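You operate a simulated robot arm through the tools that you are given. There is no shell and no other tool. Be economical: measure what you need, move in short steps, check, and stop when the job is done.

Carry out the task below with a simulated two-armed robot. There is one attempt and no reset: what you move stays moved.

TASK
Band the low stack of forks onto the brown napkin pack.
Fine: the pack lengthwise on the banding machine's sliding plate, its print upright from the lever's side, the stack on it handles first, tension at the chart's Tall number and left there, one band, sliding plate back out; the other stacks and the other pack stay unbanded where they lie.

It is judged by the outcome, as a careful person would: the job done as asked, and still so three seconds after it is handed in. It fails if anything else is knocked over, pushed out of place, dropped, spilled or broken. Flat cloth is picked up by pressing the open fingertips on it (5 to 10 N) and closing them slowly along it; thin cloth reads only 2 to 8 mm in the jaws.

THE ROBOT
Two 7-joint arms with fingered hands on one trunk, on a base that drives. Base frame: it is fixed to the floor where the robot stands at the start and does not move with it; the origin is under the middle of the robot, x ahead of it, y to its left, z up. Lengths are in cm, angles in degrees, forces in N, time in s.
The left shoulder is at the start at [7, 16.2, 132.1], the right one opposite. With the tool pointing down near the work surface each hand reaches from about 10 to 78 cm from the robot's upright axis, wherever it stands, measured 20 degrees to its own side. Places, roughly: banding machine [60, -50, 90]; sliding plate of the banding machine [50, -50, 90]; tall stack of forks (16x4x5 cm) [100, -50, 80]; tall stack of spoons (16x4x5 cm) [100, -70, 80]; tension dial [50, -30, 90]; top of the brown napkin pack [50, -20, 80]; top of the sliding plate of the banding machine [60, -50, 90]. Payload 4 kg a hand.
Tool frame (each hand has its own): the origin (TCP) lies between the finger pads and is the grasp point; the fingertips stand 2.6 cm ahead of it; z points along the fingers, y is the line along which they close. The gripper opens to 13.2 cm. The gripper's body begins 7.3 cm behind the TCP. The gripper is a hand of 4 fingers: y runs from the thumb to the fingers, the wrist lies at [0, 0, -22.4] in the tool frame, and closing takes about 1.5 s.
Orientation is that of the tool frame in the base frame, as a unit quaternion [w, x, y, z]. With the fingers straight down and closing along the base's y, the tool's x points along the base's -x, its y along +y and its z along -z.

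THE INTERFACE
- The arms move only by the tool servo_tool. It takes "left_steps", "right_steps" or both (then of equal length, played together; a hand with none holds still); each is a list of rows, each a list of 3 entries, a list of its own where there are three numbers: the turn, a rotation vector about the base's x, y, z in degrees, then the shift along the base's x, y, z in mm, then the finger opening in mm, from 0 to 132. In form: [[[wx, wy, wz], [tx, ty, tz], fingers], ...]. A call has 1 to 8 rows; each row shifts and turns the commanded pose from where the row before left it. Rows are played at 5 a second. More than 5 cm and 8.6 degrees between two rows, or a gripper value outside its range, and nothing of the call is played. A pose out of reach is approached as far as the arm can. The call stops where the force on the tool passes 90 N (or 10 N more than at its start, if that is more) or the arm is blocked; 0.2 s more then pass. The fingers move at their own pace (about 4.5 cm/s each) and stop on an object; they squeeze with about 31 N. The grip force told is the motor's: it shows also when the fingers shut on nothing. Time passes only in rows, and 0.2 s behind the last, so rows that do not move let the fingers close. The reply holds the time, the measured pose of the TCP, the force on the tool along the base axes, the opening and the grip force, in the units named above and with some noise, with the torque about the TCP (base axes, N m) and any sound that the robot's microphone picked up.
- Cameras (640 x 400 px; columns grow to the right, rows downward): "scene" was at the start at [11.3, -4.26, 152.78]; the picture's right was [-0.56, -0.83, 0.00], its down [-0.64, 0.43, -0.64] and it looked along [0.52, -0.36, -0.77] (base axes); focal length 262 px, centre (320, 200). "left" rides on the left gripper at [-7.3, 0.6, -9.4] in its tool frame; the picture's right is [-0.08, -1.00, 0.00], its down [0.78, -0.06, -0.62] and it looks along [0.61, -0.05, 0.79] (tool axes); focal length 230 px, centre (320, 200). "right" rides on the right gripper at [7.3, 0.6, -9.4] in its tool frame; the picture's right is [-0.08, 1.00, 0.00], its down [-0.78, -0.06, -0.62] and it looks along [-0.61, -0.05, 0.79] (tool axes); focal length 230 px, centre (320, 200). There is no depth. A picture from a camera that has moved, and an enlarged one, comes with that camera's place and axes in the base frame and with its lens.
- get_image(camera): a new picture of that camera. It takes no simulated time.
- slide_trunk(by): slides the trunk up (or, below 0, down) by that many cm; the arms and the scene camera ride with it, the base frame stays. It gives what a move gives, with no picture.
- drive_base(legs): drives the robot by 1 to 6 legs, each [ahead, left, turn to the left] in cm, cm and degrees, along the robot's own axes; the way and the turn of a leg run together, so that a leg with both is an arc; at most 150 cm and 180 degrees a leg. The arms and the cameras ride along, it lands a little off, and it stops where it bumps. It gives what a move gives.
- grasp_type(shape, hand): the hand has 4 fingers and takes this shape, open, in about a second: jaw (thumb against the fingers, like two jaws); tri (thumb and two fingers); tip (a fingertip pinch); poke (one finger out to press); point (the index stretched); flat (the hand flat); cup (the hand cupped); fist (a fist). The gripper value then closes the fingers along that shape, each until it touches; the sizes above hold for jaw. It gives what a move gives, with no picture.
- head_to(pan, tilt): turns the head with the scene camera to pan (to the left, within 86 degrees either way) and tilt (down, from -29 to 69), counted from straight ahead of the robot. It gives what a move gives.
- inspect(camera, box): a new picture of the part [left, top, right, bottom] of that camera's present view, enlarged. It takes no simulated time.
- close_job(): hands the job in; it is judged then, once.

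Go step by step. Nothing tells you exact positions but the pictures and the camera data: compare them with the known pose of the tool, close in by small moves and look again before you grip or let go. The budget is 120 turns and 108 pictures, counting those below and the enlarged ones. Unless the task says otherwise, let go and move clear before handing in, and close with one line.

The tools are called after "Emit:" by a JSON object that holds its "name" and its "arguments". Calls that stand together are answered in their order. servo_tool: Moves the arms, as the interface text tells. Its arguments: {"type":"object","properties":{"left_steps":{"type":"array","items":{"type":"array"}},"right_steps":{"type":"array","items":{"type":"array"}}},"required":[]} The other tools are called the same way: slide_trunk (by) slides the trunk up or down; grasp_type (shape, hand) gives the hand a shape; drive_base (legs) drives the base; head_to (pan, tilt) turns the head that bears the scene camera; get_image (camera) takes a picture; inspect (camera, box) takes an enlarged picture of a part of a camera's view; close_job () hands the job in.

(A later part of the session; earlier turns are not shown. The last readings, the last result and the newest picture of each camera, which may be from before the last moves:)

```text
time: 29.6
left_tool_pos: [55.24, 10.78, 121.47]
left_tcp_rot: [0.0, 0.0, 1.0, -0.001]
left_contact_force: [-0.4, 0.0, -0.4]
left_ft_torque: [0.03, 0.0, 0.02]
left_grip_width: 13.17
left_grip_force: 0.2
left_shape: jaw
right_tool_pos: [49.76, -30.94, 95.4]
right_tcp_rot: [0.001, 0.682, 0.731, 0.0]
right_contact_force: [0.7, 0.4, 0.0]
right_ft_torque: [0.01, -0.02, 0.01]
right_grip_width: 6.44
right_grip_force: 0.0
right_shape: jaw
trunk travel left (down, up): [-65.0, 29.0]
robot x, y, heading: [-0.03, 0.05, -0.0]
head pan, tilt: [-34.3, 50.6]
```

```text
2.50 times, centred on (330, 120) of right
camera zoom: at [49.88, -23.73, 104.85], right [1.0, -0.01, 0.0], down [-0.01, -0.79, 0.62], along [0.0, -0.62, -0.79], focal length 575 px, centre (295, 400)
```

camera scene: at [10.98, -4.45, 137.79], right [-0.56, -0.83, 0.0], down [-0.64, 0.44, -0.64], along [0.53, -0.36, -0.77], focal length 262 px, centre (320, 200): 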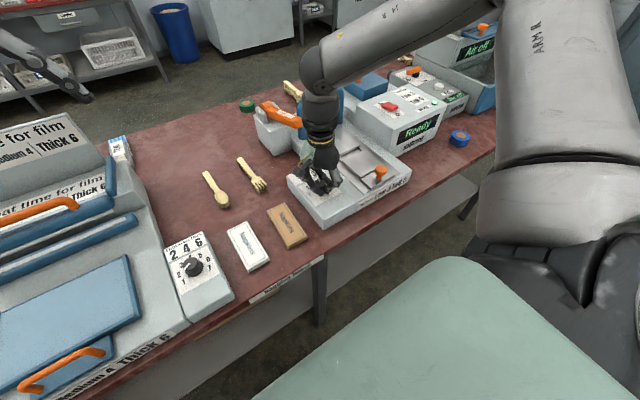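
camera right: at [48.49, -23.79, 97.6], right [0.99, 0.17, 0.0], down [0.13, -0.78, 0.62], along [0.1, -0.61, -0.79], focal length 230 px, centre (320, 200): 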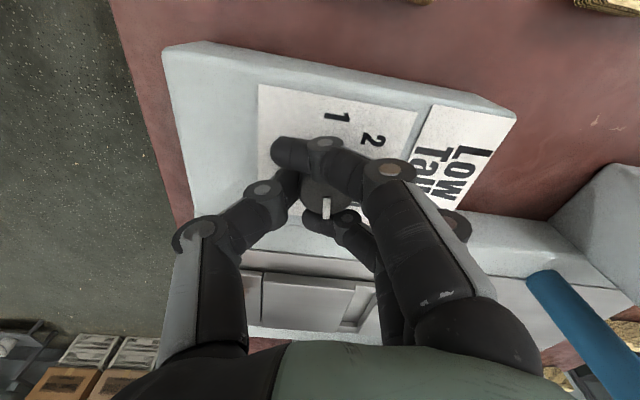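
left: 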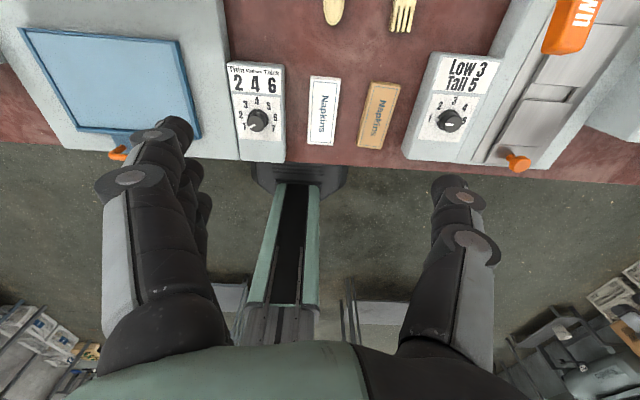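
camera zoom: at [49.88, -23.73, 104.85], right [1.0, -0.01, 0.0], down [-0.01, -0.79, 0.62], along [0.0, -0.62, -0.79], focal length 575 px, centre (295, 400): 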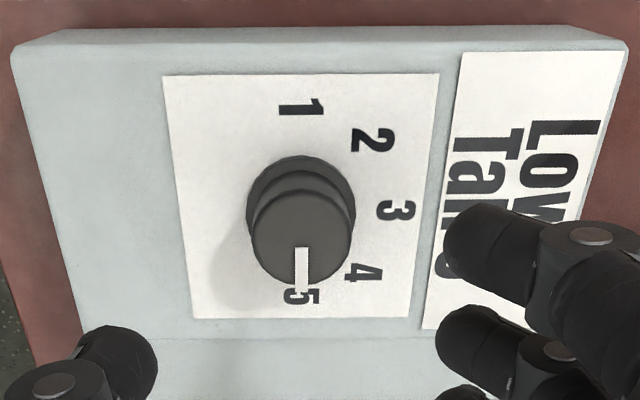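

Dial reads 5. Now rotate the hand back to yaw 0 above the brown pack and look.

Emit:
{"name": "servo_tool", "arguments": {"right_steps": [[[0, 0, 8], [0, 10, 25], 65], [[0, 0, 8], [0, 15, 25], 65], [[0, 0, 8], [0, 15, 25], 100], [[0, 0, 8], [0, 15, 15], 132], [[0, 0, 8], [0, 15, 0], 132], [[0, 0, 8], [0, 15, 0], 132], [[0, 0, 8], [-5, 15, 0], 132], [[0, 0, 8], [-5, 10, 0], 132]]}}

Emit:
{"name": "servo_tool", "arguments": {"right_steps": [[[0, 0, 8], [0, 0, 0], 132], [[0, 0, 8], [0, 0, 0], 132], [[0, 0, 6], [0, 0, 0], 132], [[0, 0, 0], [0, 0, 0], 132]]}}

Emit:
{"name": "get_image", "arguments": {"camera": "right"}}

Emit:
{"name": "get_image", "arguments": {"camera": "scene"}}

```text
time: 31.4
left_tool_pos: [55.52, 10.63, 121.51]
left_tcp_rot: [0.0, 0.0, 1.0, 0.0]
left_contact_force: [-0.3, -0.4, 0.3]
left_ft_torque: [-0.02, 0.0, -0.03]
left_grip_width: 13.16
left_grip_force: 0.2
left_shape: jaw
right_tool_pos: [49.05, -20.16, 104.23]
right_tcp_rot: [0.001, 0.191, 0.982, -0.001]
right_contact_force: [0.1, 0.4, 0.2]
right_ft_torque: [0.03, 0.02, 0.0]
right_grip_width: 13.17
right_grip_force: 0.1
right_shape: jaw
trunk travel left (down, up): [-65.0, 29.0]
robot x, y, heading: [0.01, -0.02, -0.2]
head pan, tilt: [-34.3, 50.6]
```

```text
time: 32.4
left_tool_pos: [55.49, 10.63, 121.5]
left_tcp_rot: [0.0, 0.0, 1.0, -0.001]
left_contact_force: [-0.1, 0.8, -0.1]
left_ft_torque: [0.01, 0.0, -0.01]
left_grip_width: 13.2
left_grip_force: 0.0
left_shape: jaw
right_tool_pos: [48.86, -20.22, 104.13]
right_tcp_rot: [0.0, 0.0, 1.0, 0.0]
right_contact_force: [0.1, 0.0, 0.8]
right_ft_torque: [0.02, -0.02, 0.0]
right_grip_width: 13.18
right_grip_force: 0.0
right_shape: jaw
trunk travel left (down, up): [-65.0, 29.0]
robot x, y, heading: [0.08, -0.06, 0.1]
head pan, tilt: [-34.3, 50.6]
```

```text
75 pictures are left
camera right: at [41.61, -19.69, 113.48], right [0.08, 1.0, 0.0], down [0.79, -0.06, 0.62], along [0.61, -0.05, -0.79], focal length 230 px, centre (320, 200)
```

right: 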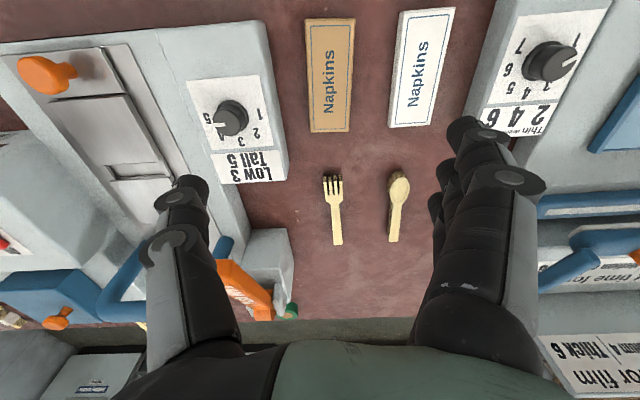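

```text
74 pictures are left
camera scene: at [11.29, -4.24, 137.78], right [-0.56, -0.83, 0.0], down [-0.64, 0.43, -0.64], along [0.52, -0.36, -0.77], focal length 262 px, centre (320, 200)
```

scene: 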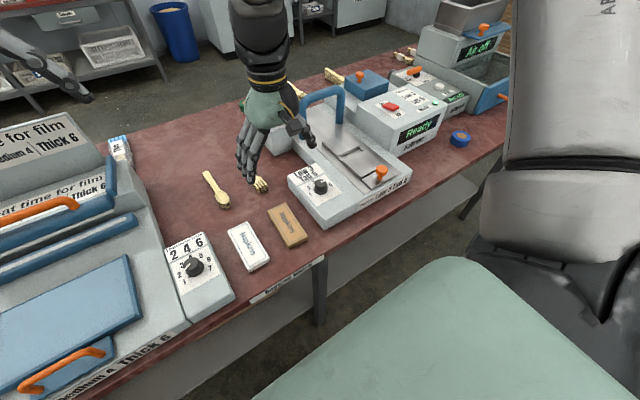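

Pack top is about 13×5.5 cm centred (47.8,-19.1), yawed about -3.5°. I'll approach 1 cm off to +y to clear the machine side, opening 90 mm.

Emit:
{"name": "servo_tool", "arguments": {"right_steps": [[[0, 0, -3.5], [-5, 10, -30], 90], [[0, 0, 0], [-5, 11, -40], 90], [[0, 0, 0], [0, 0, -40], 90], [[0, 0, 0], [0, 0, 0], 90]]}}

Emit:
{"name": "get_image", "arguments": {"camera": "right"}}

Emit:
{"name": "inspect", "arguments": {"camera": "scene", "box": [190, 120, 430, 280]}}

```text
time: 33.4
left_tool_pos: [55.38, 10.64, 121.4]
left_tcp_rot: [0.001, 0.0, 1.0, 0.0]
left_contact_force: [-0.6, 0.3, 0.2]
left_ft_torque: [-0.01, -0.01, -0.01]
left_grip_width: 13.18
left_grip_force: 0.1
left_shape: jaw
right_tool_pos: [47.81, -18.17, 92.88]
right_tcp_rot: [0.0, 0.031, 1.0, -0.001]
right_contact_force: [-0.1, -0.1, 0.3]
right_ft_torque: [-0.01, -0.05, 0.0]
right_grip_width: 9.05
right_grip_force: 0.1
right_shape: jaw
trunk travel left (down, up): [-65.0, 29.0]
robot x, y, heading: [-0.0, 0.26, 0.1]
head pan, tilt: [-34.3, 50.6]
```

```text
73 pictures are left
camera right: at [40.57, -17.22, 102.33], right [0.14, 0.99, 0.0], down [0.78, -0.11, 0.62], along [0.61, -0.09, -0.79], focal length 230 px, centre (320, 200)
```

right: 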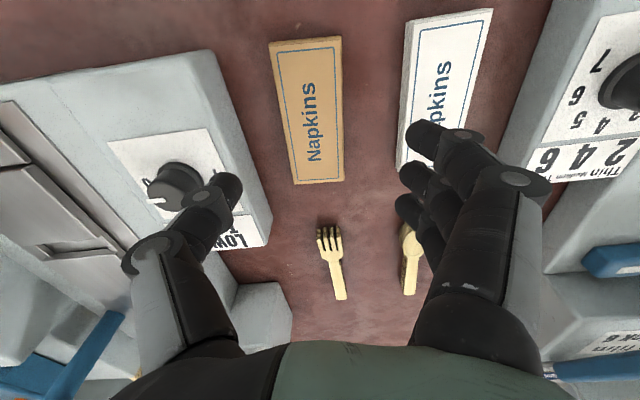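

```text
2.50 times, centred on (310, 200) of scene
camera zoom: at [11.23, -4.21, 137.78], right [-0.56, -0.83, 0.0], down [-0.64, 0.43, -0.64], along [0.53, -0.36, -0.77], focal length 654 px, centre (345, 200)
```

zoom: 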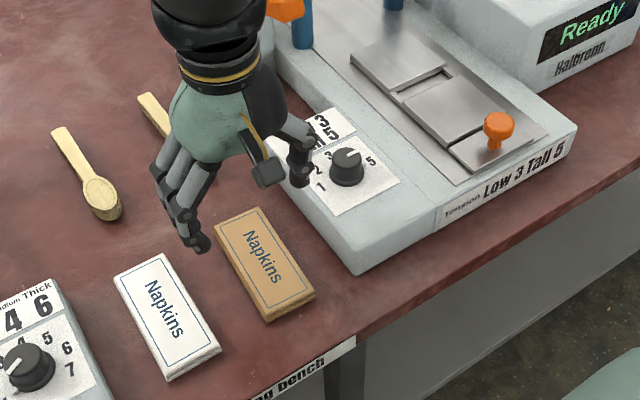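

Consistent estimate. Descend further in guarded steps.

Emit:
{"name": "servo_tool", "arguments": {"right_steps": [[[0, 0, -0.5], [1, 3, -40], 86], [[0, 0, 0], [1, 0, -35], 86], [[0, 0, 0], [0, 0, -20], 86], [[0, 0, 0], [0, 0, 0], 86]]}}

Emit:
{"name": "get_image", "arguments": {"camera": "right"}}

Emit:
{"name": "inspect", "arguments": {"camera": "scene", "box": [190, 120, 430, 280]}}

```text
time: 34.4
left_tool_pos: [55.5, 10.67, 121.42]
left_tcp_rot: [0.0, 0.0, 1.0, 0.0]
left_contact_force: [-0.2, 0.0, 0.3]
left_ft_torque: [-0.01, -0.03, -0.03]
left_grip_width: 13.2
left_grip_force: 0.1
left_shape: jaw
right_tool_pos: [47.86, -18.43, 83.95]
right_tcp_rot: [0.001, 0.035, 0.999, 0.002]
right_contact_force: [-0.8, 0.8, -0.2]
right_ft_torque: [0.0, 0.0, -0.01]
right_grip_width: 8.64
right_grip_force: 0.1
right_shape: jaw
right hand out of reach, approached as far as the arm can: row 3
trunk travel left (down, up): [-65.0, 29.0]
robot x, y, heading: [-0.12, 0.02, -0.1]
head pan, tilt: [-34.3, 50.6]
```

```text
71 pictures are left
camera right: at [40.57, -17.43, 93.36], right [0.15, 0.99, 0.0], down [0.78, -0.12, 0.62], along [0.61, -0.09, -0.79], focal length 230 px, centre (320, 200)
```

right: 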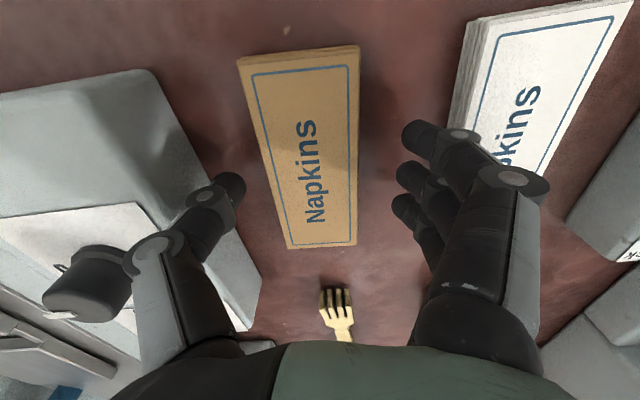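

```text
2.50 times, centred on (310, 200) of scene
camera zoom: at [11.33, -4.24, 137.77], right [-0.56, -0.83, 0.0], down [-0.64, 0.43, -0.64], along [0.52, -0.36, -0.77], focal length 654 px, centre (345, 200)
```

zoom: 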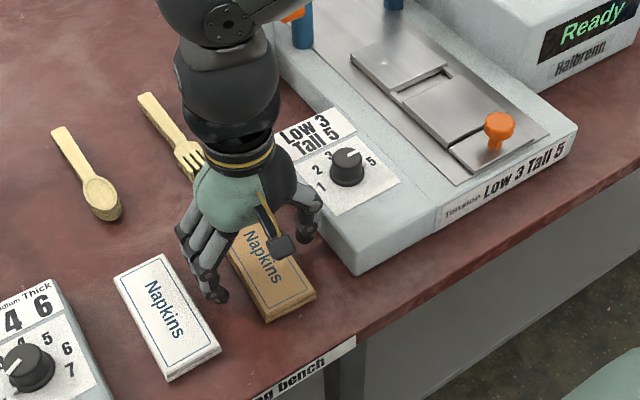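

Reach limit again; raise both hands and lower the trunk 14 cm more.

Emit:
{"name": "servo_tool", "arguments": {"left_steps": [[[0, 0, 0], [0, 0, 40], 132], [[0, 0, 0], [0, 0, 40], 132], [[0, 0, 0], [0, 0, 40], 132], [[0, 0, 0], [0, 0, 30], 132]], "right_steps": [[[0, 0, 0], [0, 0, 40], 86], [[0, 0, 0], [0, 0, 40], 86], [[0, 0, 0], [0, 0, 40], 86], [[0, 0, 0], [0, 0, 40], 86]]}}

Emit:
{"name": "slide_trunk", "arguments": {"by": -14}}

Emit:
{"name": "get_image", "arguments": {"camera": "scene"}}

```text
time: 35.4
left_tool_pos: [52.99, 10.59, 126.08]
left_tcp_rot: [0.002, -0.001, 1.0, 0.001]
left_contact_force: [0.3, 0.2, 0.0]
left_ft_torque: [0.01, -0.04, 0.01]
left_grip_width: 13.19
left_grip_force: 0.1
left_shape: jaw
left hand out of reach, approached as far as the arm can: row 1, 2, 3, 4
right_tool_pos: [47.93, -18.4, 100.05]
right_tcp_rot: [0.0, 0.035, 0.999, 0.0]
right_contact_force: [-0.1, 0.2, 0.4]
right_ft_torque: [-0.02, 0.0, -0.02]
right_grip_width: 8.66
right_grip_force: 0.1
right_shape: jaw
trunk travel left (down, up): [-65.0, 29.0]
robot x, y, heading: [0.06, -0.07, -0.0]
head pan, tilt: [-34.3, 50.6]
```

```text
time: 37.0
left_tool_pos: [53.12, 10.48, 112.03]
left_tcp_rot: [0.002, 0.0, 1.0, 0.001]
left_contact_force: [0.7, 0.4, -0.3]
left_ft_torque: [0.01, 0.01, 0.02]
left_grip_width: 13.21
left_grip_force: 0.1
left_shape: jaw
right_tool_pos: [48.09, -18.39, 86.01]
right_tcp_rot: [0.0, 0.035, 0.999, 0.0]
right_contact_force: [0.6, 0.4, 0.3]
right_ft_torque: [0.0, 0.01, 0.0]
right_grip_width: 8.63
right_grip_force: 0.1
right_shape: jaw
trunk travel left (down, up): [-51.0, 43.0]
robot x, y, heading: [0.01, 0.07, 0.2]
head pan, tilt: [-34.3, 50.6]
```

```text
69 pictures are left
camera scene: at [11.27, -4.24, 123.78], right [-0.56, -0.83, 0.0], down [-0.64, 0.43, -0.64], along [0.53, -0.36, -0.77], focal length 262 px, centre (320, 200)
```

scene: 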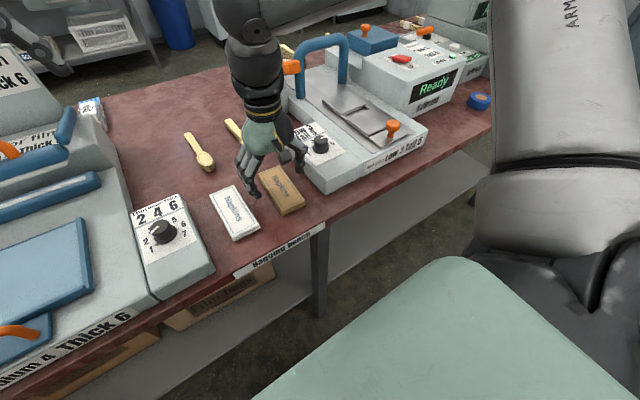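

Now shift slightly and descend toward the pack.

Emit:
{"name": "servo_tool", "arguments": {"right_steps": [[[0, 0, 0], [0, 4, -20], 86], [[0, 0, 0], [0, 0, -15], 86], [[0, 0, 0], [0, 0, -7], 86], [[0, 0, 0], [0, 0, 0], 86]]}}

Emit:
{"name": "get_image", "arguments": {"camera": "right"}}

Emit:
{"name": "inspect", "arguments": {"camera": "scene", "box": [180, 100, 380, 240]}}

```text
time: 38.0
left_tool_pos: [52.57, 10.6, 112.26]
left_tcp_rot: [0.005, 0.0, 1.0, 0.0]
left_contact_force: [0.3, 0.1, 0.3]
left_ft_torque: [0.03, 0.01, -0.02]
left_grip_width: 13.17
left_grip_force: 0.1
left_shape: jaw
right_tool_pos: [48.18, -17.8, 82.68]
right_tcp_rot: [0.007, 0.035, 0.999, 0.001]
right_contact_force: [5.9, -4.1, 56.6]
right_ft_torque: [1.49, 0.11, 0.14]
right_grip_width: 8.3
right_grip_force: 0.1
right_shape: jaw
trunk travel left (down, up): [-51.0, 43.0]
robot x, y, heading: [-0.14, 0.07, -0.2]
head pan, tilt: [-34.3, 50.6]
```

```text
68 pictures are left
camera right: at [40.78, -16.85, 91.85], right [0.15, 0.99, 0.01], down [0.77, -0.12, 0.63], along [0.62, -0.09, -0.78], focal length 230 px, centre (320, 200)
```

right: 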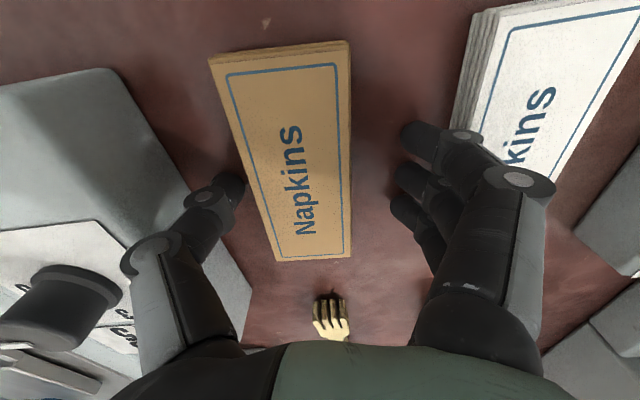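

```text
2.86 times, centred on (280, 170) of scene
camera zoom: at [10.8, -4.13, 123.91], right [-0.56, -0.83, 0.0], down [-0.64, 0.43, -0.64], along [0.53, -0.36, -0.77], focal length 747 px, centre (434, 286)
```

zoom: 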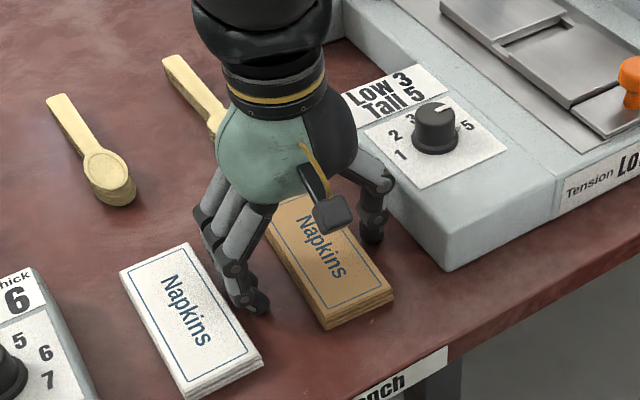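

The fingers touched the table (z≈80). Raise 12 mm and close on the pack.

Emit:
{"name": "servo_tool", "arguments": {"right_steps": [[[0, 0, 0], [0, 0, 12], 86], [[0, 0, 0], [0, 0, 0], 70], [[0, 0, 0], [0, 0, 0], 60], [[0, 0, 0], [0, 0, 0], 50], [[0, 0, 0], [0, 0, 0], 40], [[0, 0, 0], [0, 0, 0], 40]]}}

Emit:
{"name": "get_image", "arguments": {"camera": "right"}}

Emit:
{"name": "inspect", "arguments": {"camera": "scene", "box": [180, 100, 380, 240]}}

```text
time: 39.4
left_tool_pos: [53.15, 10.48, 111.98]
left_tcp_rot: [0.001, -0.001, 1.0, 0.0]
left_contact_force: [-0.5, 0.7, 0.1]
left_ft_torque: [-0.03, -0.01, -0.03]
left_grip_width: 13.17
left_grip_force: 0.1
left_shape: jaw
right_tool_pos: [48.21, -17.92, 83.13]
right_tcp_rot: [0.001, 0.035, 0.999, 0.0]
right_contact_force: [0.2, 0.4, 0.7]
right_ft_torque: [0.01, 0.01, 0.0]
right_grip_width: 5.2
right_grip_force: 30.9
right_shape: jaw
trunk travel left (down, up): [-51.0, 43.0]
robot x, y, heading: [0.19, 0.03, 0.0]
head pan, tilt: [-34.3, 50.6]
```

```text
66 pictures are left
camera right: at [41.02, -16.95, 92.49], right [0.15, 0.99, 0.0], down [0.78, -0.12, 0.62], along [0.61, -0.09, -0.79], focal length 230 px, centre (320, 200)
```

right: 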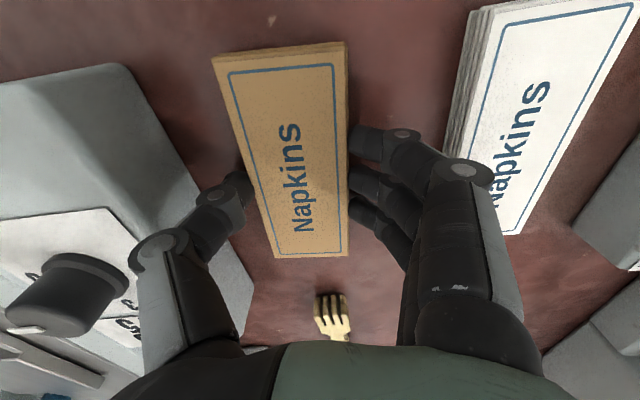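

```text
2.86 times, centred on (280, 170) of scene
camera zoom: at [11.28, -4.24, 123.78], right [-0.56, -0.83, 0.0], down [-0.64, 0.43, -0.64], along [0.52, -0.36, -0.77], focal length 747 px, centre (434, 286)
```

zoom: 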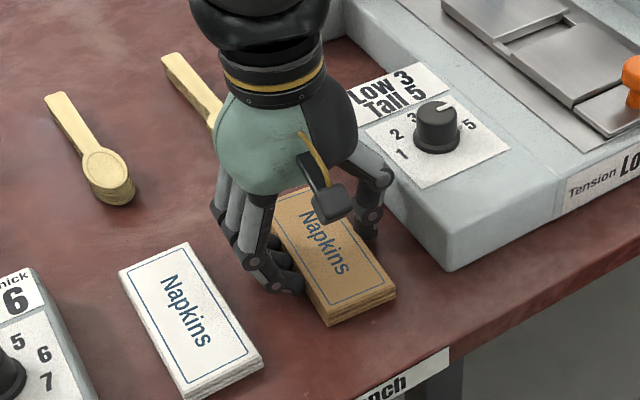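

Grip holds at 5.2 cm. Lift high and carry to above the plate (slot centre about x 56, y -47).

Emit:
{"name": "servo_tool", "arguments": {"right_steps": [[[0, 0, 0], [0, 0, 20], 40], [[0, 0, 0], [0, 0, 45], 40], [[0, 0, 0], [0, 0, 45], 40], [[0, 0, 0], [0, 0, 45], 40], [[0, 0, 0], [0, 0, 45], 40], [[0, 0, 0], [0, 0, 0], 40]]}}

Emit:
{"name": "servo_tool", "arguments": {"right_steps": [[[0, 0, 0], [10, -40, 0], 40], [[0, 0, 0], [11, -42, 0], 40], [[0, 0, 0], [11, -42, 0], 40], [[0, 0, 0], [11, -42, 0], 40], [[0, 0, 0], [11, -42, 0], 40], [[0, 0, 0], [11, -42, 0], 40], [[0, 0, 0], [12, -40, 0], 40], [[0, 0, 0], [0, 0, 0], 40]]}}

Emit:
{"name": "get_image", "arguments": {"camera": "right"}}

Emit:
{"name": "get_image", "arguments": {"camera": "scene"}}

```text
time: 40.8
left_tool_pos: [53.27, 10.52, 111.99]
left_tcp_rot: [0.001, 0.001, 1.0, 0.0]
left_contact_force: [0.9, -0.5, 0.0]
left_ft_torque: [-0.01, 0.03, 0.0]
left_grip_width: 13.17
left_grip_force: 0.1
left_shape: jaw
right_tool_pos: [45.97, -20.02, 100.9]
right_tcp_rot: [0.002, 0.035, 0.999, 0.002]
right_contact_force: [0.7, -0.2, 0.1]
right_ft_torque: [0.04, 0.05, -0.02]
right_grip_width: 5.16
right_grip_force: 30.9
right_shape: jaw
right hand out of reach, approached as far as the arm can: row 4, 5
trunk travel left (down, up): [-51.0, 43.0]
robot x, y, heading: [-0.07, -0.21, 0.0]
head pan, tilt: [-34.3, 50.6]
```

```text
time: 42.6
left_tool_pos: [53.04, 10.53, 112.02]
left_tcp_rot: [0.003, 0.0, 1.0, 0.0]
left_contact_force: [-0.1, -0.3, -0.7]
left_ft_torque: [-0.03, -0.01, -0.01]
left_grip_width: 13.24
left_grip_force: 0.1
left_shape: jaw
right_tool_pos: [53.46, -49.12, 100.95]
right_tcp_rot: [0.004, 0.035, 0.999, 0.0]
right_contact_force: [0.4, -1.4, 0.0]
right_ft_torque: [-0.01, 0.01, -0.02]
right_grip_width: 5.17
right_grip_force: 31.2
right_shape: jaw
trunk travel left (down, up): [-51.0, 43.0]
robot x, y, heading: [-0.01, 0.1, -0.2]
head pan, tilt: [-34.3, 50.6]
```

```text
64 pictures are left
camera right: at [46.15, -48.07, 110.21], right [0.15, 0.99, 0.0], down [0.77, -0.11, 0.62], along [0.62, -0.09, -0.78], focal length 230 px, centre (320, 200)
```

right: 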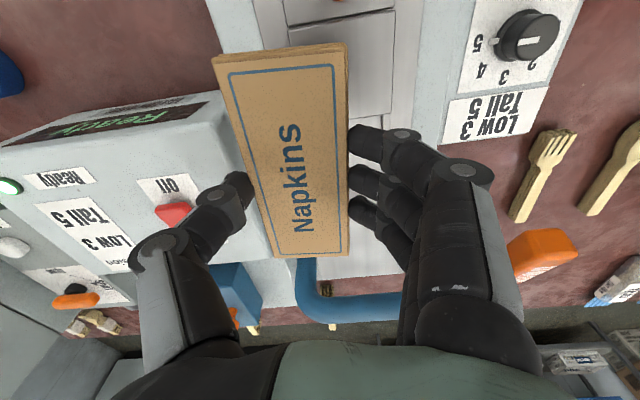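

```text
63 pictures are left
camera scene: at [11.21, -4.18, 123.79], right [-0.56, -0.83, 0.0], down [-0.64, 0.43, -0.64], along [0.53, -0.36, -0.77], focal length 262 px, centre (320, 200)
```

scene: 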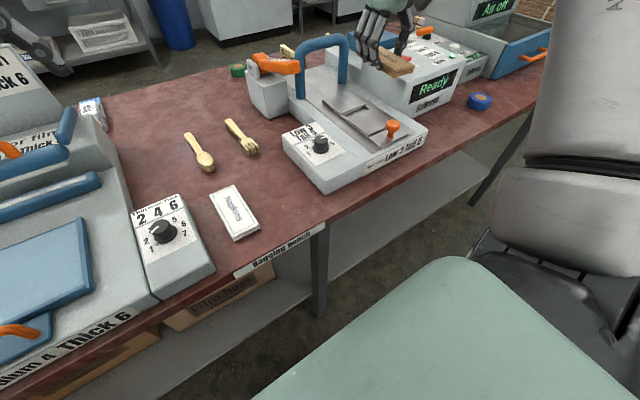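

The pack centre lies ~1 cm to -y of the TCP; the lever tip is at about (62,-33,98.5), clear. Align yaw and move over the plate.

Emit:
{"name": "servo_tool", "arguments": {"right_steps": [[[0, 0, 2], [10, 12, -5], 40], [[0, 0, 2], [10, 12, -15], 40], [[0, 0, 0], [9, 12, -20], 40], [[0, 0, 0], [0, 0, -20], 40], [[0, 0, 0], [0, 0, 0], 40]]}}

Emit:
{"name": "get_image", "arguments": {"camera": "right"}}

Emit:
{"name": "inspect", "arguments": {"camera": "scene", "box": [240, 20, 480, 180]}}

```text
time: 43.8
left_tool_pos: [53.15, 10.61, 111.92]
left_tcp_rot: [0.002, 0.001, 1.0, -0.001]
left_contact_force: [-0.3, 0.5, 0.2]
left_ft_torque: [-0.04, -0.02, -0.01]
left_grip_width: 13.21
left_grip_force: 0.2
left_shape: jaw
right_tool_pos: [56.42, -45.16, 94.65]
right_tcp_rot: [0.0, 0.0, 1.0, -0.001]
right_contact_force: [-0.8, -0.2, 0.4]
right_ft_torque: [0.0, -0.02, 0.0]
right_grip_width: 5.2
right_grip_force: 31.0
right_shape: jaw
right hand out of reach, approached as far as the arm can: row 1
trunk travel left (down, up): [-51.0, 43.0]
robot x, y, heading: [-0.17, 0.19, -0.4]
head pan, tilt: [-34.3, 50.6]
```

```text
62 pictures are left
camera right: at [49.04, -44.72, 104.15], right [0.08, 1.0, 0.0], down [0.78, -0.06, 0.62], along [0.61, -0.05, -0.79], focal length 230 px, centre (320, 200)
```

right: 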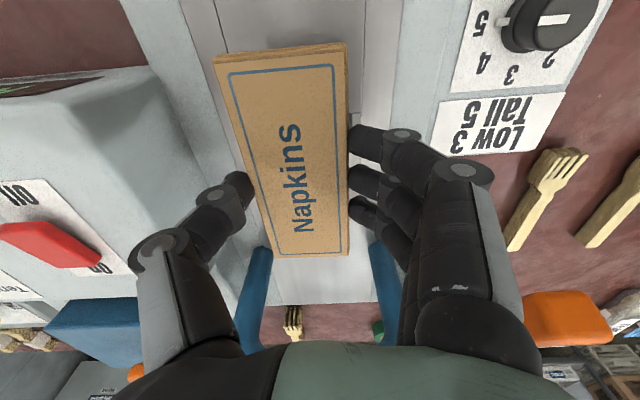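

```text
2.50 times, centred on (360, 100) of scene
camera zoom: at [11.29, -4.22, 123.78], right [-0.56, -0.83, 0.0], down [-0.64, 0.43, -0.64], along [0.52, -0.36, -0.77], focal length 654 px, centre (220, 450)
```

zoom: 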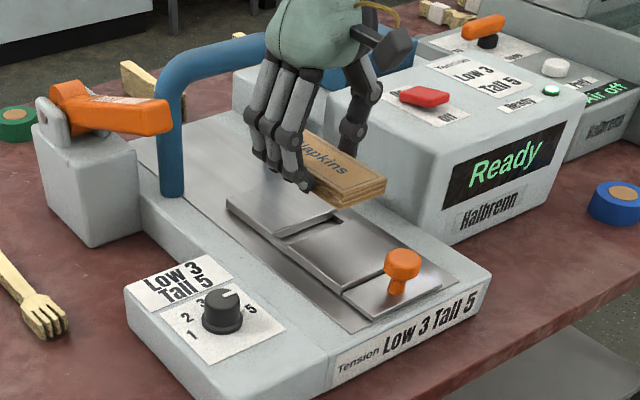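

Pack is centred at (55.9,-46.3) over the plate, well aligned. Lower it gradually.

Emit:
{"name": "servo_tool", "arguments": {"right_steps": [[[0, 0, 0], [1, -2, -20], 40], [[0, 0, 0], [0, 0, -18], 40], [[0, 0, 0], [0, 0, -8], 40], [[0, 0, 0], [0, 0, 0], 40]]}}

Emit:
{"name": "inspect", "arguments": {"camera": "scene", "box": [240, 20, 480, 180]}}

```text
time: 44.8
left_tool_pos: [53.17, 10.57, 111.96]
left_tcp_rot: [0.002, 0.0, 1.0, 0.0]
left_contact_force: [0.5, 0.5, 0.4]
left_ft_torque: [0.01, 0.0, 0.0]
left_grip_width: 13.19
left_grip_force: 0.1
left_shape: jaw
right_tool_pos: [56.46, -45.57, 90.16]
right_tcp_rot: [0.0, 0.0, 1.0, 0.0]
right_contact_force: [-1.3, 0.6, -0.9]
right_ft_torque: [0.02, -0.01, -0.05]
right_grip_width: 5.18
right_grip_force: 31.3
right_shape: jaw
trunk travel left (down, up): [-51.0, 43.0]
robot x, y, heading: [0.02, 0.16, 0.4]
head pan, tilt: [-34.3, 50.6]
```

```text
2.50 times, centred on (360, 100) of scene
camera zoom: at [11.29, -4.25, 123.78], right [-0.56, -0.83, 0.0], down [-0.64, 0.43, -0.64], along [0.52, -0.36, -0.77], focal length 654 px, centre (220, 450)
```

zoom: 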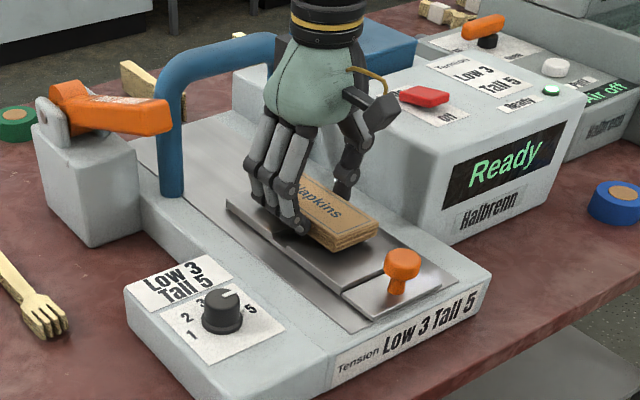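

Nearly down. Continue in 4 mm steps.

Emit:
{"name": "servo_tool", "arguments": {"right_steps": [[[0, 0, 0], [0, 0, -4], 40], [[0, 0, 0], [0, 0, -4], 40], [[0, 0, 0], [0, 0, 0], 40]]}}

Emit:
{"name": "inspect", "arguments": {"camera": "scene", "box": [300, 60, 440, 150]}}

```text
time: 45.6
left_tool_pos: [53.17, 10.55, 111.96]
left_tcp_rot: [0.002, 0.0, 1.0, 0.0]
left_contact_force: [0.7, -0.2, 0.0]
left_ft_torque: [0.0, -0.01, 0.0]
left_grip_width: 13.17
left_grip_force: 0.0
left_shape: jaw
right_tool_pos: [56.42, -45.45, 89.33]
right_tcp_rot: [0.0, 0.0, 1.0, 0.0]
right_contact_force: [-0.1, -0.9, 1.7]
right_ft_torque: [-0.09, 0.01, 0.02]
right_grip_width: 5.16
right_grip_force: 30.7
right_shape: jaw
trunk travel left (down, up): [-51.0, 43.0]
robot x, y, heading: [-0.18, -0.45, -0.1]
head pan, tilt: [-34.3, 50.6]
```

```text
4.44 times, centred on (370, 105) of scene
camera zoom: at [11.28, -4.24, 123.78], right [-0.56, -0.83, 0.0], down [-0.64, 0.43, -0.64], along [0.53, -0.36, -0.77], focal length 1162 px, centre (98, 622)
```

zoom: 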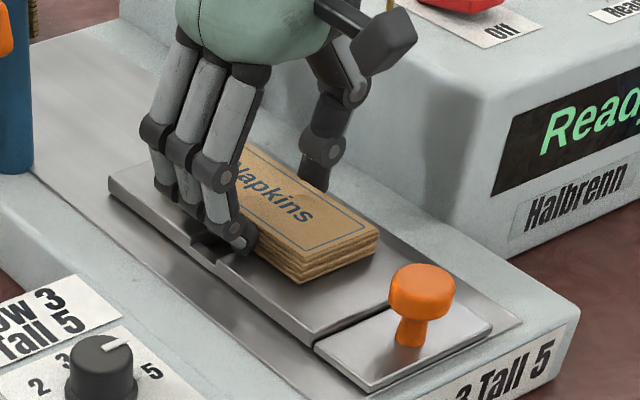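

Light contact starts; lower a touch more, then open.

Emit:
{"name": "servo_tool", "arguments": {"right_steps": [[[0, 0, 0], [0, 0, -3], 40], [[0, 0, 0], [0, 0, 0], 40]]}}

```text
time: 46.2
left_tool_pos: [53.02, 10.65, 111.97]
left_tcp_rot: [0.003, 0.0, 1.0, 0.001]
left_contact_force: [-0.3, -0.4, 1.2]
left_ft_torque: [-0.03, -0.01, 0.0]
left_grip_width: 13.21
left_grip_force: 0.1
left_shape: jaw
right_tool_pos: [56.33, -45.46, 89.14]
right_tcp_rot: [0.003, 0.0, 1.0, -0.001]
right_contact_force: [4.8, -3.4, 18.6]
right_ft_torque: [-0.71, -0.05, 0.09]
right_grip_width: 5.17
right_grip_force: 30.8
right_shape: jaw
trunk travel left (down, up): [-51.0, 43.0]
robot x, y, heading: [0.15, 0.02, -0.0]
head pan, tilt: [-34.3, 50.6]
```

In contact. Back off 2 mm, open, and lift away.

Emit:
{"name": "servo_tool", "arguments": {"right_steps": [[[0, 0, 0], [0, 0, 2], 45], [[0, 0, 0], [0, 0, 0], 60], [[0, 0, 0], [0, 0, 0], 75], [[0, 0, 0], [0, 0, 0], 85], [[0, 0, 0], [0, 0, 0], 85], [[0, 0, 0], [0, 0, 30], 85], [[0, 0, 0], [0, 0, 40], 85]]}}

Emit:
{"name": "get_image", "arguments": {"camera": "right"}}

Emit:
{"name": "inspect", "arguments": {"camera": "scene", "box": [240, 20, 480, 180]}}

```text
time: 47.8
left_tool_pos: [53.13, 10.49, 111.99]
left_tcp_rot: [0.002, 0.0, 1.0, 0.0]
left_contact_force: [-0.8, -0.6, 0.1]
left_ft_torque: [0.01, 0.02, 0.0]
left_grip_width: 13.2
left_grip_force: 0.1
left_shape: jaw
right_tool_pos: [56.46, -45.31, 95.96]
right_tcp_rot: [0.0, 0.0, 1.0, 0.001]
right_contact_force: [-0.5, 0.2, 0.5]
right_ft_torque: [-0.03, 0.0, -0.01]
right_grip_width: 8.45
right_grip_force: 0.0
right_shape: jaw
trunk travel left (down, up): [-51.0, 43.0]
robot x, y, heading: [-0.12, -0.21, 0.1]
head pan, tilt: [-34.3, 50.6]
```

```text
58 pictures are left
camera right: at [49.22, -44.89, 105.39], right [0.08, 1.0, 0.0], down [0.79, -0.06, 0.62], along [0.61, -0.05, -0.79], focal length 230 px, centre (320, 200)
```

right: 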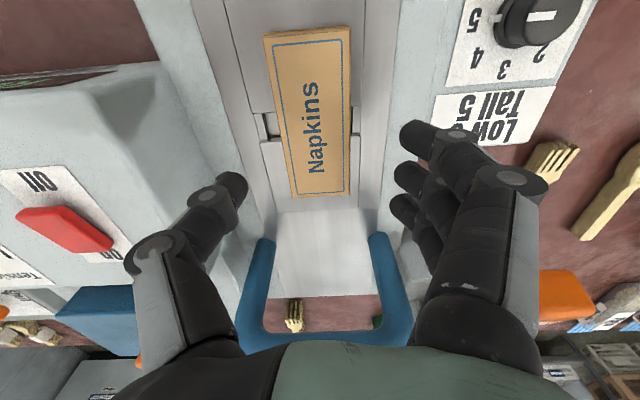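

```text
2.50 times, centred on (360, 100) of scene
camera zoom: at [11.27, -4.24, 123.77], right [-0.56, -0.83, 0.0], down [-0.64, 0.43, -0.64], along [0.53, -0.36, -0.77], focal length 654 px, centre (220, 450)
```

zoom: 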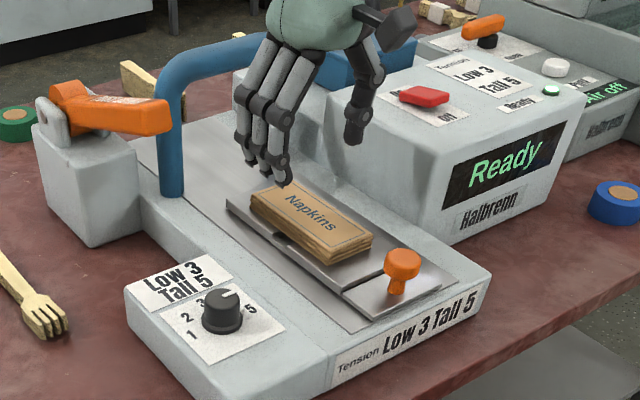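

The pack sits well, across the slot. Now retreat toward the robot and go over to the low fork stack.

Emit:
{"name": "servo_tool", "arguments": {"right_steps": [[[0, 0, 0], [-20, 10, 30], 85], [[0, 0, 0], [-30, 35, 5], 85], [[0, 0, 0], [-10, 45, 0], 85], [[0, 0, 0], [0, 45, 0], 85], [[0, 0, 0], [0, 45, 0], 85], [[0, 0, 0], [0, 45, 0], 85], [[0, 0, 0], [0, 40, 0], 85], [[0, 0, 0], [0, 0, 0], 85]]}}

Emit:
{"name": "servo_tool", "arguments": {"right_steps": [[[0, 0, 0], [40, 0, 0], 70], [[0, 0, 0], [40, 0, 0], 70], [[0, 0, 0], [40, 0, 0], 70], [[0, 0, 0], [0, 0, 0], 70]]}}

Emit:
{"name": "get_image", "arguments": {"camera": "right"}}

Emit:
{"name": "get_image", "arguments": {"camera": "scene"}}

```text
time: 49.6
left_tool_pos: [53.1, 10.44, 111.87]
left_tcp_rot: [0.002, -0.001, 1.0, -0.001]
left_contact_force: [0.0, 0.7, -0.1]
left_ft_torque: [0.02, -0.03, -0.02]
left_grip_width: 13.16
left_grip_force: 0.1
left_shape: jaw
right_tool_pos: [48.48, -20.38, 98.13]
right_tcp_rot: [0.002, 0.0, 1.0, 0.002]
right_contact_force: [-0.2, -0.1, -0.7]
right_ft_torque: [-0.01, 0.0, 0.01]
right_grip_width: 8.45
right_grip_force: 0.0
right_shape: jaw
right hand out of reach, approached as far as the arm can: row 6, 7
trunk travel left (down, up): [-51.0, 43.0]
robot x, y, heading: [-0.09, -0.04, 0.1]
head pan, tilt: [-34.3, 50.6]
```

```text
time: 50.6
left_tool_pos: [53.1, 10.53, 112.02]
left_tcp_rot: [0.002, 0.001, 1.0, 0.0]
left_contact_force: [0.2, 0.5, 1.0]
left_ft_torque: [-0.01, 0.0, -0.04]
left_grip_width: 13.2
left_grip_force: 0.1
left_shape: jaw
right_tool_pos: [54.64, -24.64, 94.17]
right_tcp_rot: [0.003, -0.001, 1.0, 0.003]
right_contact_force: [-0.8, -0.7, -0.6]
right_ft_torque: [0.0, -0.01, 0.0]
right_grip_width: 7.05
right_grip_force: 0.0
right_shape: jaw
right hand out of reach, approached as far as the arm can: row 1, 2, 3
trunk travel left (down, up): [-51.0, 43.0]
robot x, y, heading: [-0.18, -0.22, -0.3]
head pan, tilt: [-34.3, 50.6]
```

```text
56 pictures are left
camera right: at [47.36, -24.06, 103.47], right [0.08, 1.0, 0.01], down [0.78, -0.06, 0.62], along [0.62, -0.04, -0.78], focal length 230 px, centre (320, 200)
```

right: 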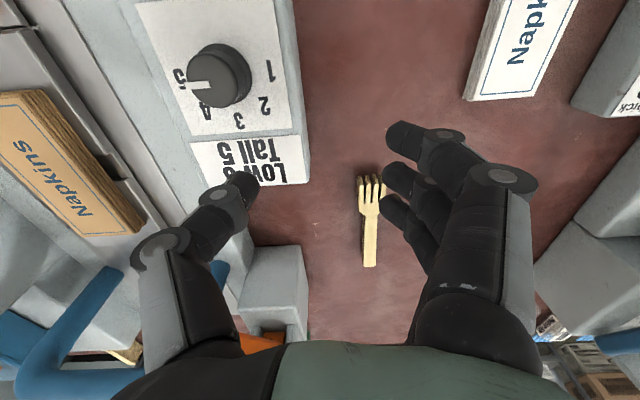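

```text
55 pictures are left
camera scene: at [11.23, -4.22, 123.78], right [-0.56, -0.83, 0.0], down [-0.64, 0.43, -0.64], along [0.53, -0.36, -0.77], focal length 262 px, centre (320, 200)
```

scene: 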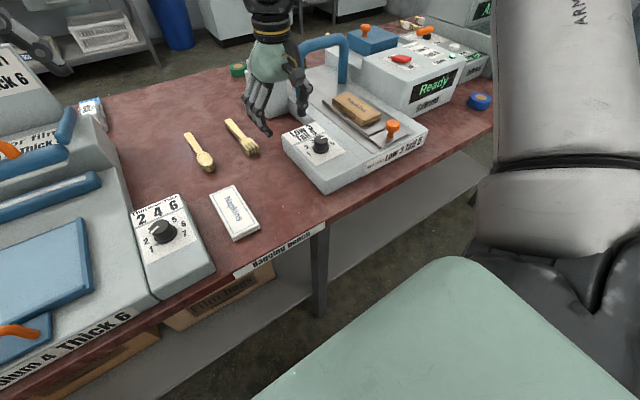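

The arm's posture limits it here with the low trunk; I'll raise the trunk 12 cm and approach the forks again.

Emit:
{"name": "slide_trunk", "arguments": {"by": 12}}

Emit:
{"name": "servo_tool", "arguments": {"right_steps": [[[0, 0, 0], [0, 25, -20], 70], [[0, 0, 0], [30, 25, -10], 70], [[0, 0, 0], [40, 5, -10], 70], [[0, 0, 0], [40, 0, 0], 70], [[0, 0, 0], [0, 0, 0], 70]]}}

Emit:
{"name": "get_image", "arguments": {"camera": "right"}}

```text
time: 52.1
left_tool_pos: [53.11, 10.6, 123.98]
left_tcp_rot: [0.001, 0.0, 1.0, 0.0]
left_contact_force: [-0.6, -0.1, 0.1]
left_ft_torque: [-0.04, 0.0, -0.01]
left_grip_width: 13.2
left_grip_force: 0.1
left_shape: jaw
right_tool_pos: [54.71, -24.63, 106.06]
right_tcp_rot: [0.003, 0.0, 1.0, 0.002]
right_contact_force: [0.6, -0.4, 0.1]
right_ft_torque: [-0.01, 0.0, -0.01]
right_grip_width: 7.07
right_grip_force: 0.1
right_shape: jaw
trunk travel left (down, up): [-63.0, 31.0]
robot x, y, heading: [0.24, -0.03, 0.0]
head pan, tilt: [-34.3, 50.6]
```

```text
time: 53.3
left_tool_pos: [53.07, 10.52, 123.97]
left_tcp_rot: [0.001, 0.0, 1.0, 0.001]
left_contact_force: [0.5, -0.1, 0.3]
left_ft_torque: [-0.01, 0.0, 0.03]
left_grip_width: 13.17
left_grip_force: 0.0
left_shape: jaw
right_tool_pos: [57.81, -23.69, 100.03]
right_tcp_rot: [0.007, -0.001, 1.0, 0.005]
right_contact_force: [0.2, 0.4, -0.6]
right_ft_torque: [-0.02, 0.0, -0.03]
right_grip_width: 7.09
right_grip_force: 0.0
right_shape: jaw
right hand out of reach, approached as far as the arm can: row 2, 3, 4
trunk travel left (down, up): [-63.0, 31.0]
robot x, y, heading: [0.05, -0.31, 0.3]
head pan, tilt: [-34.3, 50.6]
```

```text
54 pictures are left
camera right: at [50.44, -23.27, 109.3], right [0.08, 1.0, 0.01], down [0.78, -0.07, 0.63], along [0.62, -0.04, -0.78], focal length 230 px, centre (320, 200)
```

right: 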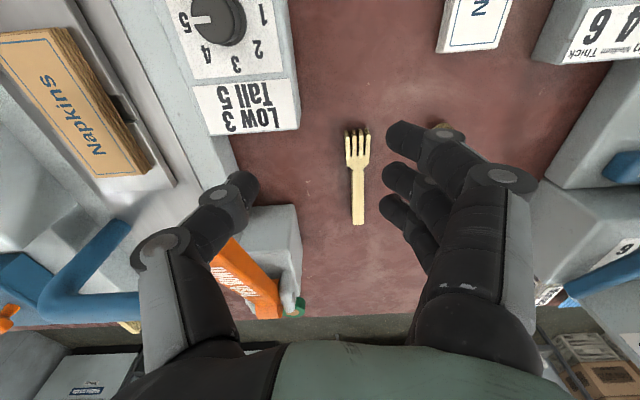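

The right arm can't reach inward enough; turn the base left 14° (in place) to bring the forks into its range. Raise the right hand a bit first.

Emit:
{"name": "drive_base", "arguments": {"legs": [[0, 0, 14]]}}

Emit:
{"name": "get_image", "arguments": {"camera": "scene"}}

Emit:
{"name": "get_image", "arguments": {"camera": "right"}}

```text
time: 54.6
left_tool_pos: [48.93, 23.22, 123.92]
left_tcp_rot: [0.002, -0.124, 0.992, 0.0]
left_contact_force: [0.1, 0.1, 0.2]
left_ft_torque: [0.0, 0.01, -0.01]
left_grip_width: 13.21
left_grip_force: 0.1
left_shape: jaw
right_tool_pos: [61.89, -8.88, 99.85]
right_tcp_rot: [0.006, -0.123, 0.992, 0.006]
right_contact_force: [0.5, -0.1, -0.6]
right_ft_torque: [-0.01, 0.02, 0.03]
right_grip_width: 7.09
right_grip_force: 0.1
right_shape: jaw
trunk travel left (down, up): [-63.0, 31.0]
robot x, y, heading: [-0.09, 0.14, 14.1]
head pan, tilt: [-34.3, 50.6]
```

```text
53 pictures are left
camera scene: at [12.01, -1.36, 135.78], right [-0.34, -0.94, 0.0], down [-0.73, 0.27, -0.64], along [0.6, -0.22, -0.77], focal length 262 px, centre (320, 200)
```

scene: 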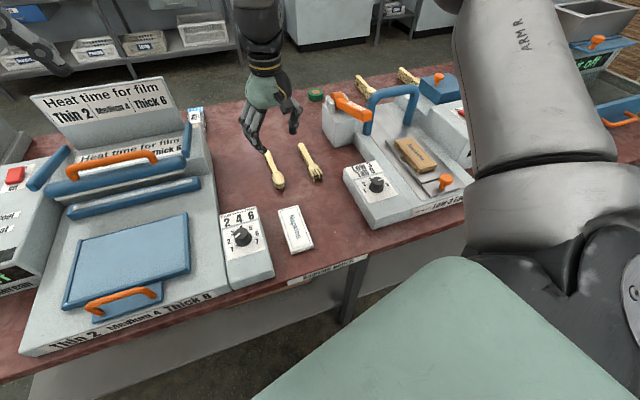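

```text
52 pictures are left
camera right: at [54.6, -10.22, 109.31], right [-0.17, 0.99, 0.01], down [0.77, 0.13, 0.63], along [0.61, 0.12, -0.78], focal length 230 px, centre (320, 200)
```

right: 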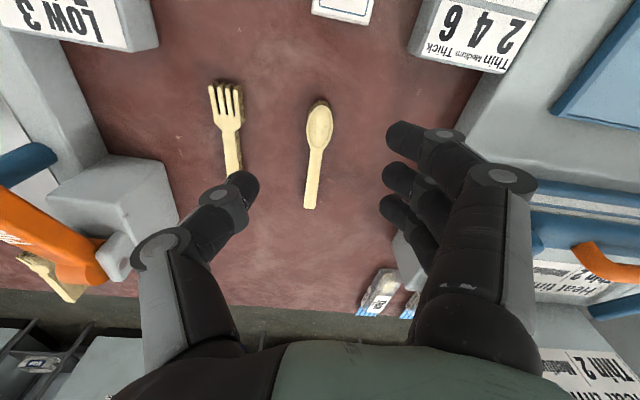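

Good. Now bring the hand above the fork stack with yaw 0.

Emit:
{"name": "servo_tool", "arguments": {"right_steps": [[[0, 0, -7], [10, -30, 0], 70], [[0, 0, -7], [10, -35, 0], 70], [[0, 0, 0], [10, -35, -10], 60], [[0, 0, 0], [0, 0, -20], 60], [[0, 0, 0], [0, 0, 0], 60]]}}

Emit:
{"name": "get_image", "arguments": {"camera": "right"}}

Emit:
{"name": "inspect", "arguments": {"camera": "scene", "box": [220, 70, 480, 230]}}

```text
time: 55.8
left_tool_pos: [48.9, 23.17, 123.97]
left_tcp_rot: [0.002, -0.124, 0.992, 0.001]
left_contact_force: [0.8, 0.6, 0.5]
left_ft_torque: [-0.02, 0.0, -0.03]
left_grip_width: 13.18
left_grip_force: 0.1
left_shape: jaw
right_tool_pos: [64.97, -18.58, 97.1]
right_tcp_rot: [0.006, -0.002, 1.0, 0.006]
right_contact_force: [-0.3, 0.3, 0.1]
right_ft_torque: [0.0, 0.0, -0.01]
right_grip_width: 6.07
right_grip_force: 0.1
right_shape: jaw
trunk travel left (down, up): [-63.0, 31.0]
robot x, y, heading: [-0.09, 0.05, 14.2]
head pan, tilt: [-34.3, 50.6]
```

```text
51 pictures are left
camera right: at [57.54, -18.22, 106.49], right [0.07, 1.0, 0.01], down [0.78, -0.06, 0.63], along [0.62, -0.04, -0.78], focal length 230 px, centre (320, 200)
```

right: 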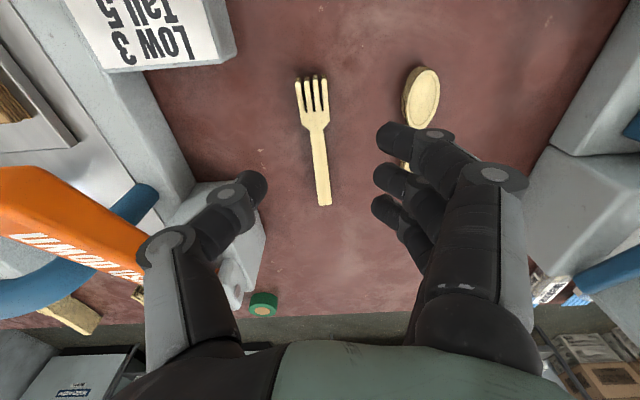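

```text
2.46 times, centred on (350, 150) of scene
camera zoom: at [11.98, -1.33, 135.78], right [-0.34, -0.94, 0.0], down [-0.73, 0.27, -0.64], along [0.6, -0.22, -0.77], focal length 644 px, centre (246, 323)
```

zoom: 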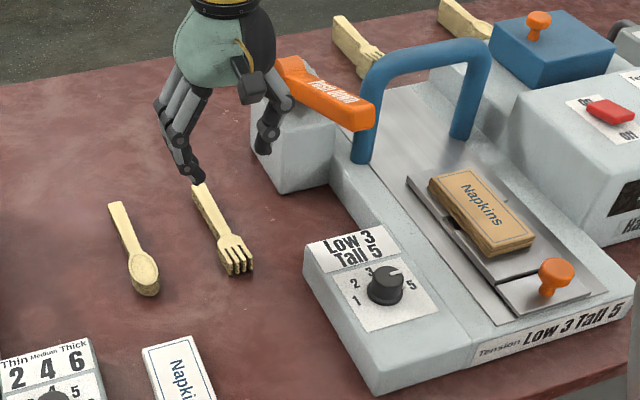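

Fork stack runs x≈62–77 at y≈-19.2 with the handle toward +x. I'll go to x 70, offset slightly to +y to clear the lever box.

Emit:
{"name": "servo_tool", "arguments": {"right_steps": [[[0, 0, 0], [25, 5, 0], 60], [[0, 0, 0], [25, 5, -20], 60], [[0, 0, 0], [0, 0, -30], 60], [[0, 0, 0], [0, 0, -20], 60], [[0, 0, 0], [0, 0, 0], 60]]}}

Emit:
{"name": "get_image", "arguments": {"camera": "right"}}

Emit:
{"name": "inspect", "arguments": {"camera": "scene", "box": [240, 60, 420, 200]}}

```text
time: 57.0
left_tool_pos: [48.87, 23.12, 123.9]
left_tcp_rot: [0.001, -0.124, 0.992, 0.0]
left_contact_force: [-0.8, -0.9, -0.2]
left_ft_torque: [-0.01, 0.0, -0.03]
left_grip_width: 13.19
left_grip_force: 0.1
left_shape: jaw
right_tool_pos: [70.08, -17.73, 90.08]
right_tcp_rot: [0.006, -0.002, 1.0, 0.005]
right_contact_force: [0.1, -0.3, 0.3]
right_ft_torque: [0.0, -0.01, -0.02]
right_grip_width: 6.08
right_grip_force: 0.0
right_shape: jaw
trunk travel left (down, up): [-63.0, 31.0]
robot x, y, heading: [-0.25, 0.03, 14.3]
head pan, tilt: [-34.3, 50.6]
```

```text
49 pictures are left
camera right: at [62.68, -17.37, 99.46], right [0.07, 1.0, 0.01], down [0.78, -0.06, 0.63], along [0.62, -0.04, -0.78], focal length 230 px, centre (320, 200)
```

right: 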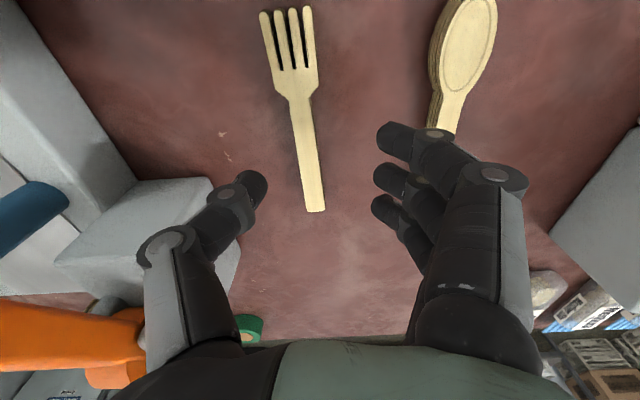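

```text
2.86 times, centred on (330, 130) of scene
camera zoom: at [12.0, -1.36, 135.78], right [-0.34, -0.94, 0.0], down [-0.73, 0.27, -0.64], along [0.6, -0.22, -0.77], focal length 747 px, centre (291, 400)
```

zoom: 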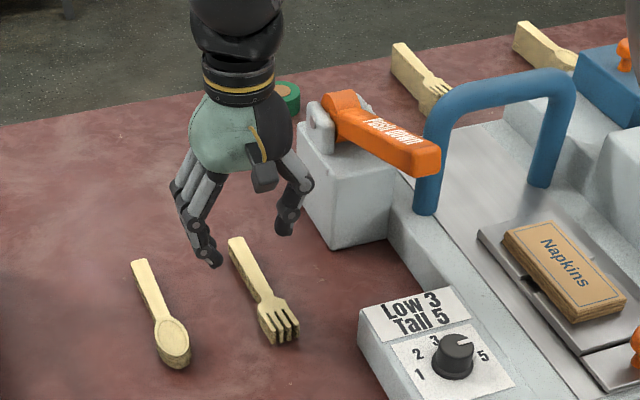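

Everything lines up. Descend to the table level.

Emit:
{"name": "servo_tool", "arguments": {"right_steps": [[[0, 0, 0], [-5, 0, -30], 60], [[0, 0, 0], [0, 0, -25], 60], [[0, 0, 0], [0, 0, -10], 60], [[0, 0, 0], [0, 0, 0], 60]]}}

Emit:
{"name": "get_image", "arguments": {"camera": "right"}}

Emit:
{"name": "inspect", "arguments": {"camera": "scene", "box": [260, 80, 400, 200]}}

```text
time: 58.0
left_tool_pos: [48.85, 23.2, 123.9]
left_tcp_rot: [0.001, -0.124, 0.992, 0.0]
left_contact_force: [-0.3, 0.1, 0.3]
left_ft_torque: [0.02, 0.01, 0.05]
left_grip_width: 13.18
left_grip_force: 0.1
left_shape: jaw
right_tool_pos: [69.03, -18.05, 83.81]
right_tcp_rot: [0.008, -0.001, 1.0, 0.007]
right_contact_force: [0.4, 0.9, 0.0]
right_ft_torque: [0.03, 0.01, 0.03]
right_grip_width: 6.09
right_grip_force: 0.2
right_shape: jaw
right hand out of reach, approached as far as the arm can: row 3
trunk travel left (down, up): [-63.0, 31.0]
robot x, y, heading: [0.05, -0.07, 14.1]
head pan, tilt: [-34.3, 50.6]
```

```text
47 pictures are left
camera right: at [61.67, -17.61, 93.11], right [0.07, 1.0, 0.01], down [0.78, -0.07, 0.63], along [0.63, -0.04, -0.78], focal length 230 px, centre (320, 200)
```

right: 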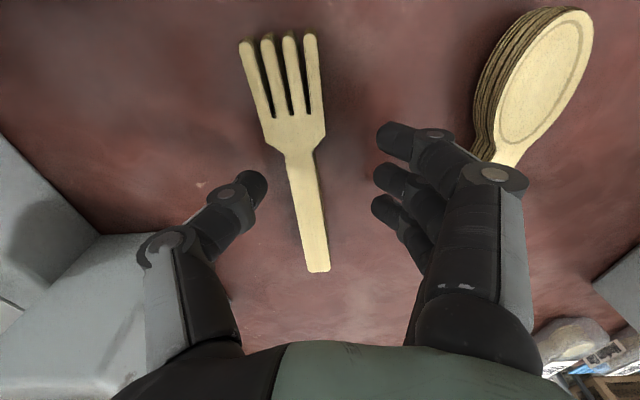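

```text
3.33 times, centred on (330, 140) of scene
camera zoom: at [12.03, -1.34, 135.77], right [-0.34, -0.94, 0.0], down [-0.73, 0.27, -0.64], along [0.6, -0.22, -0.77], focal length 872 px, centre (287, 400)
```

zoom: 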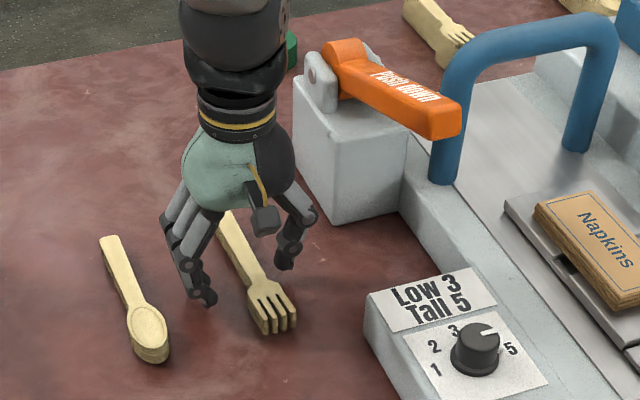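

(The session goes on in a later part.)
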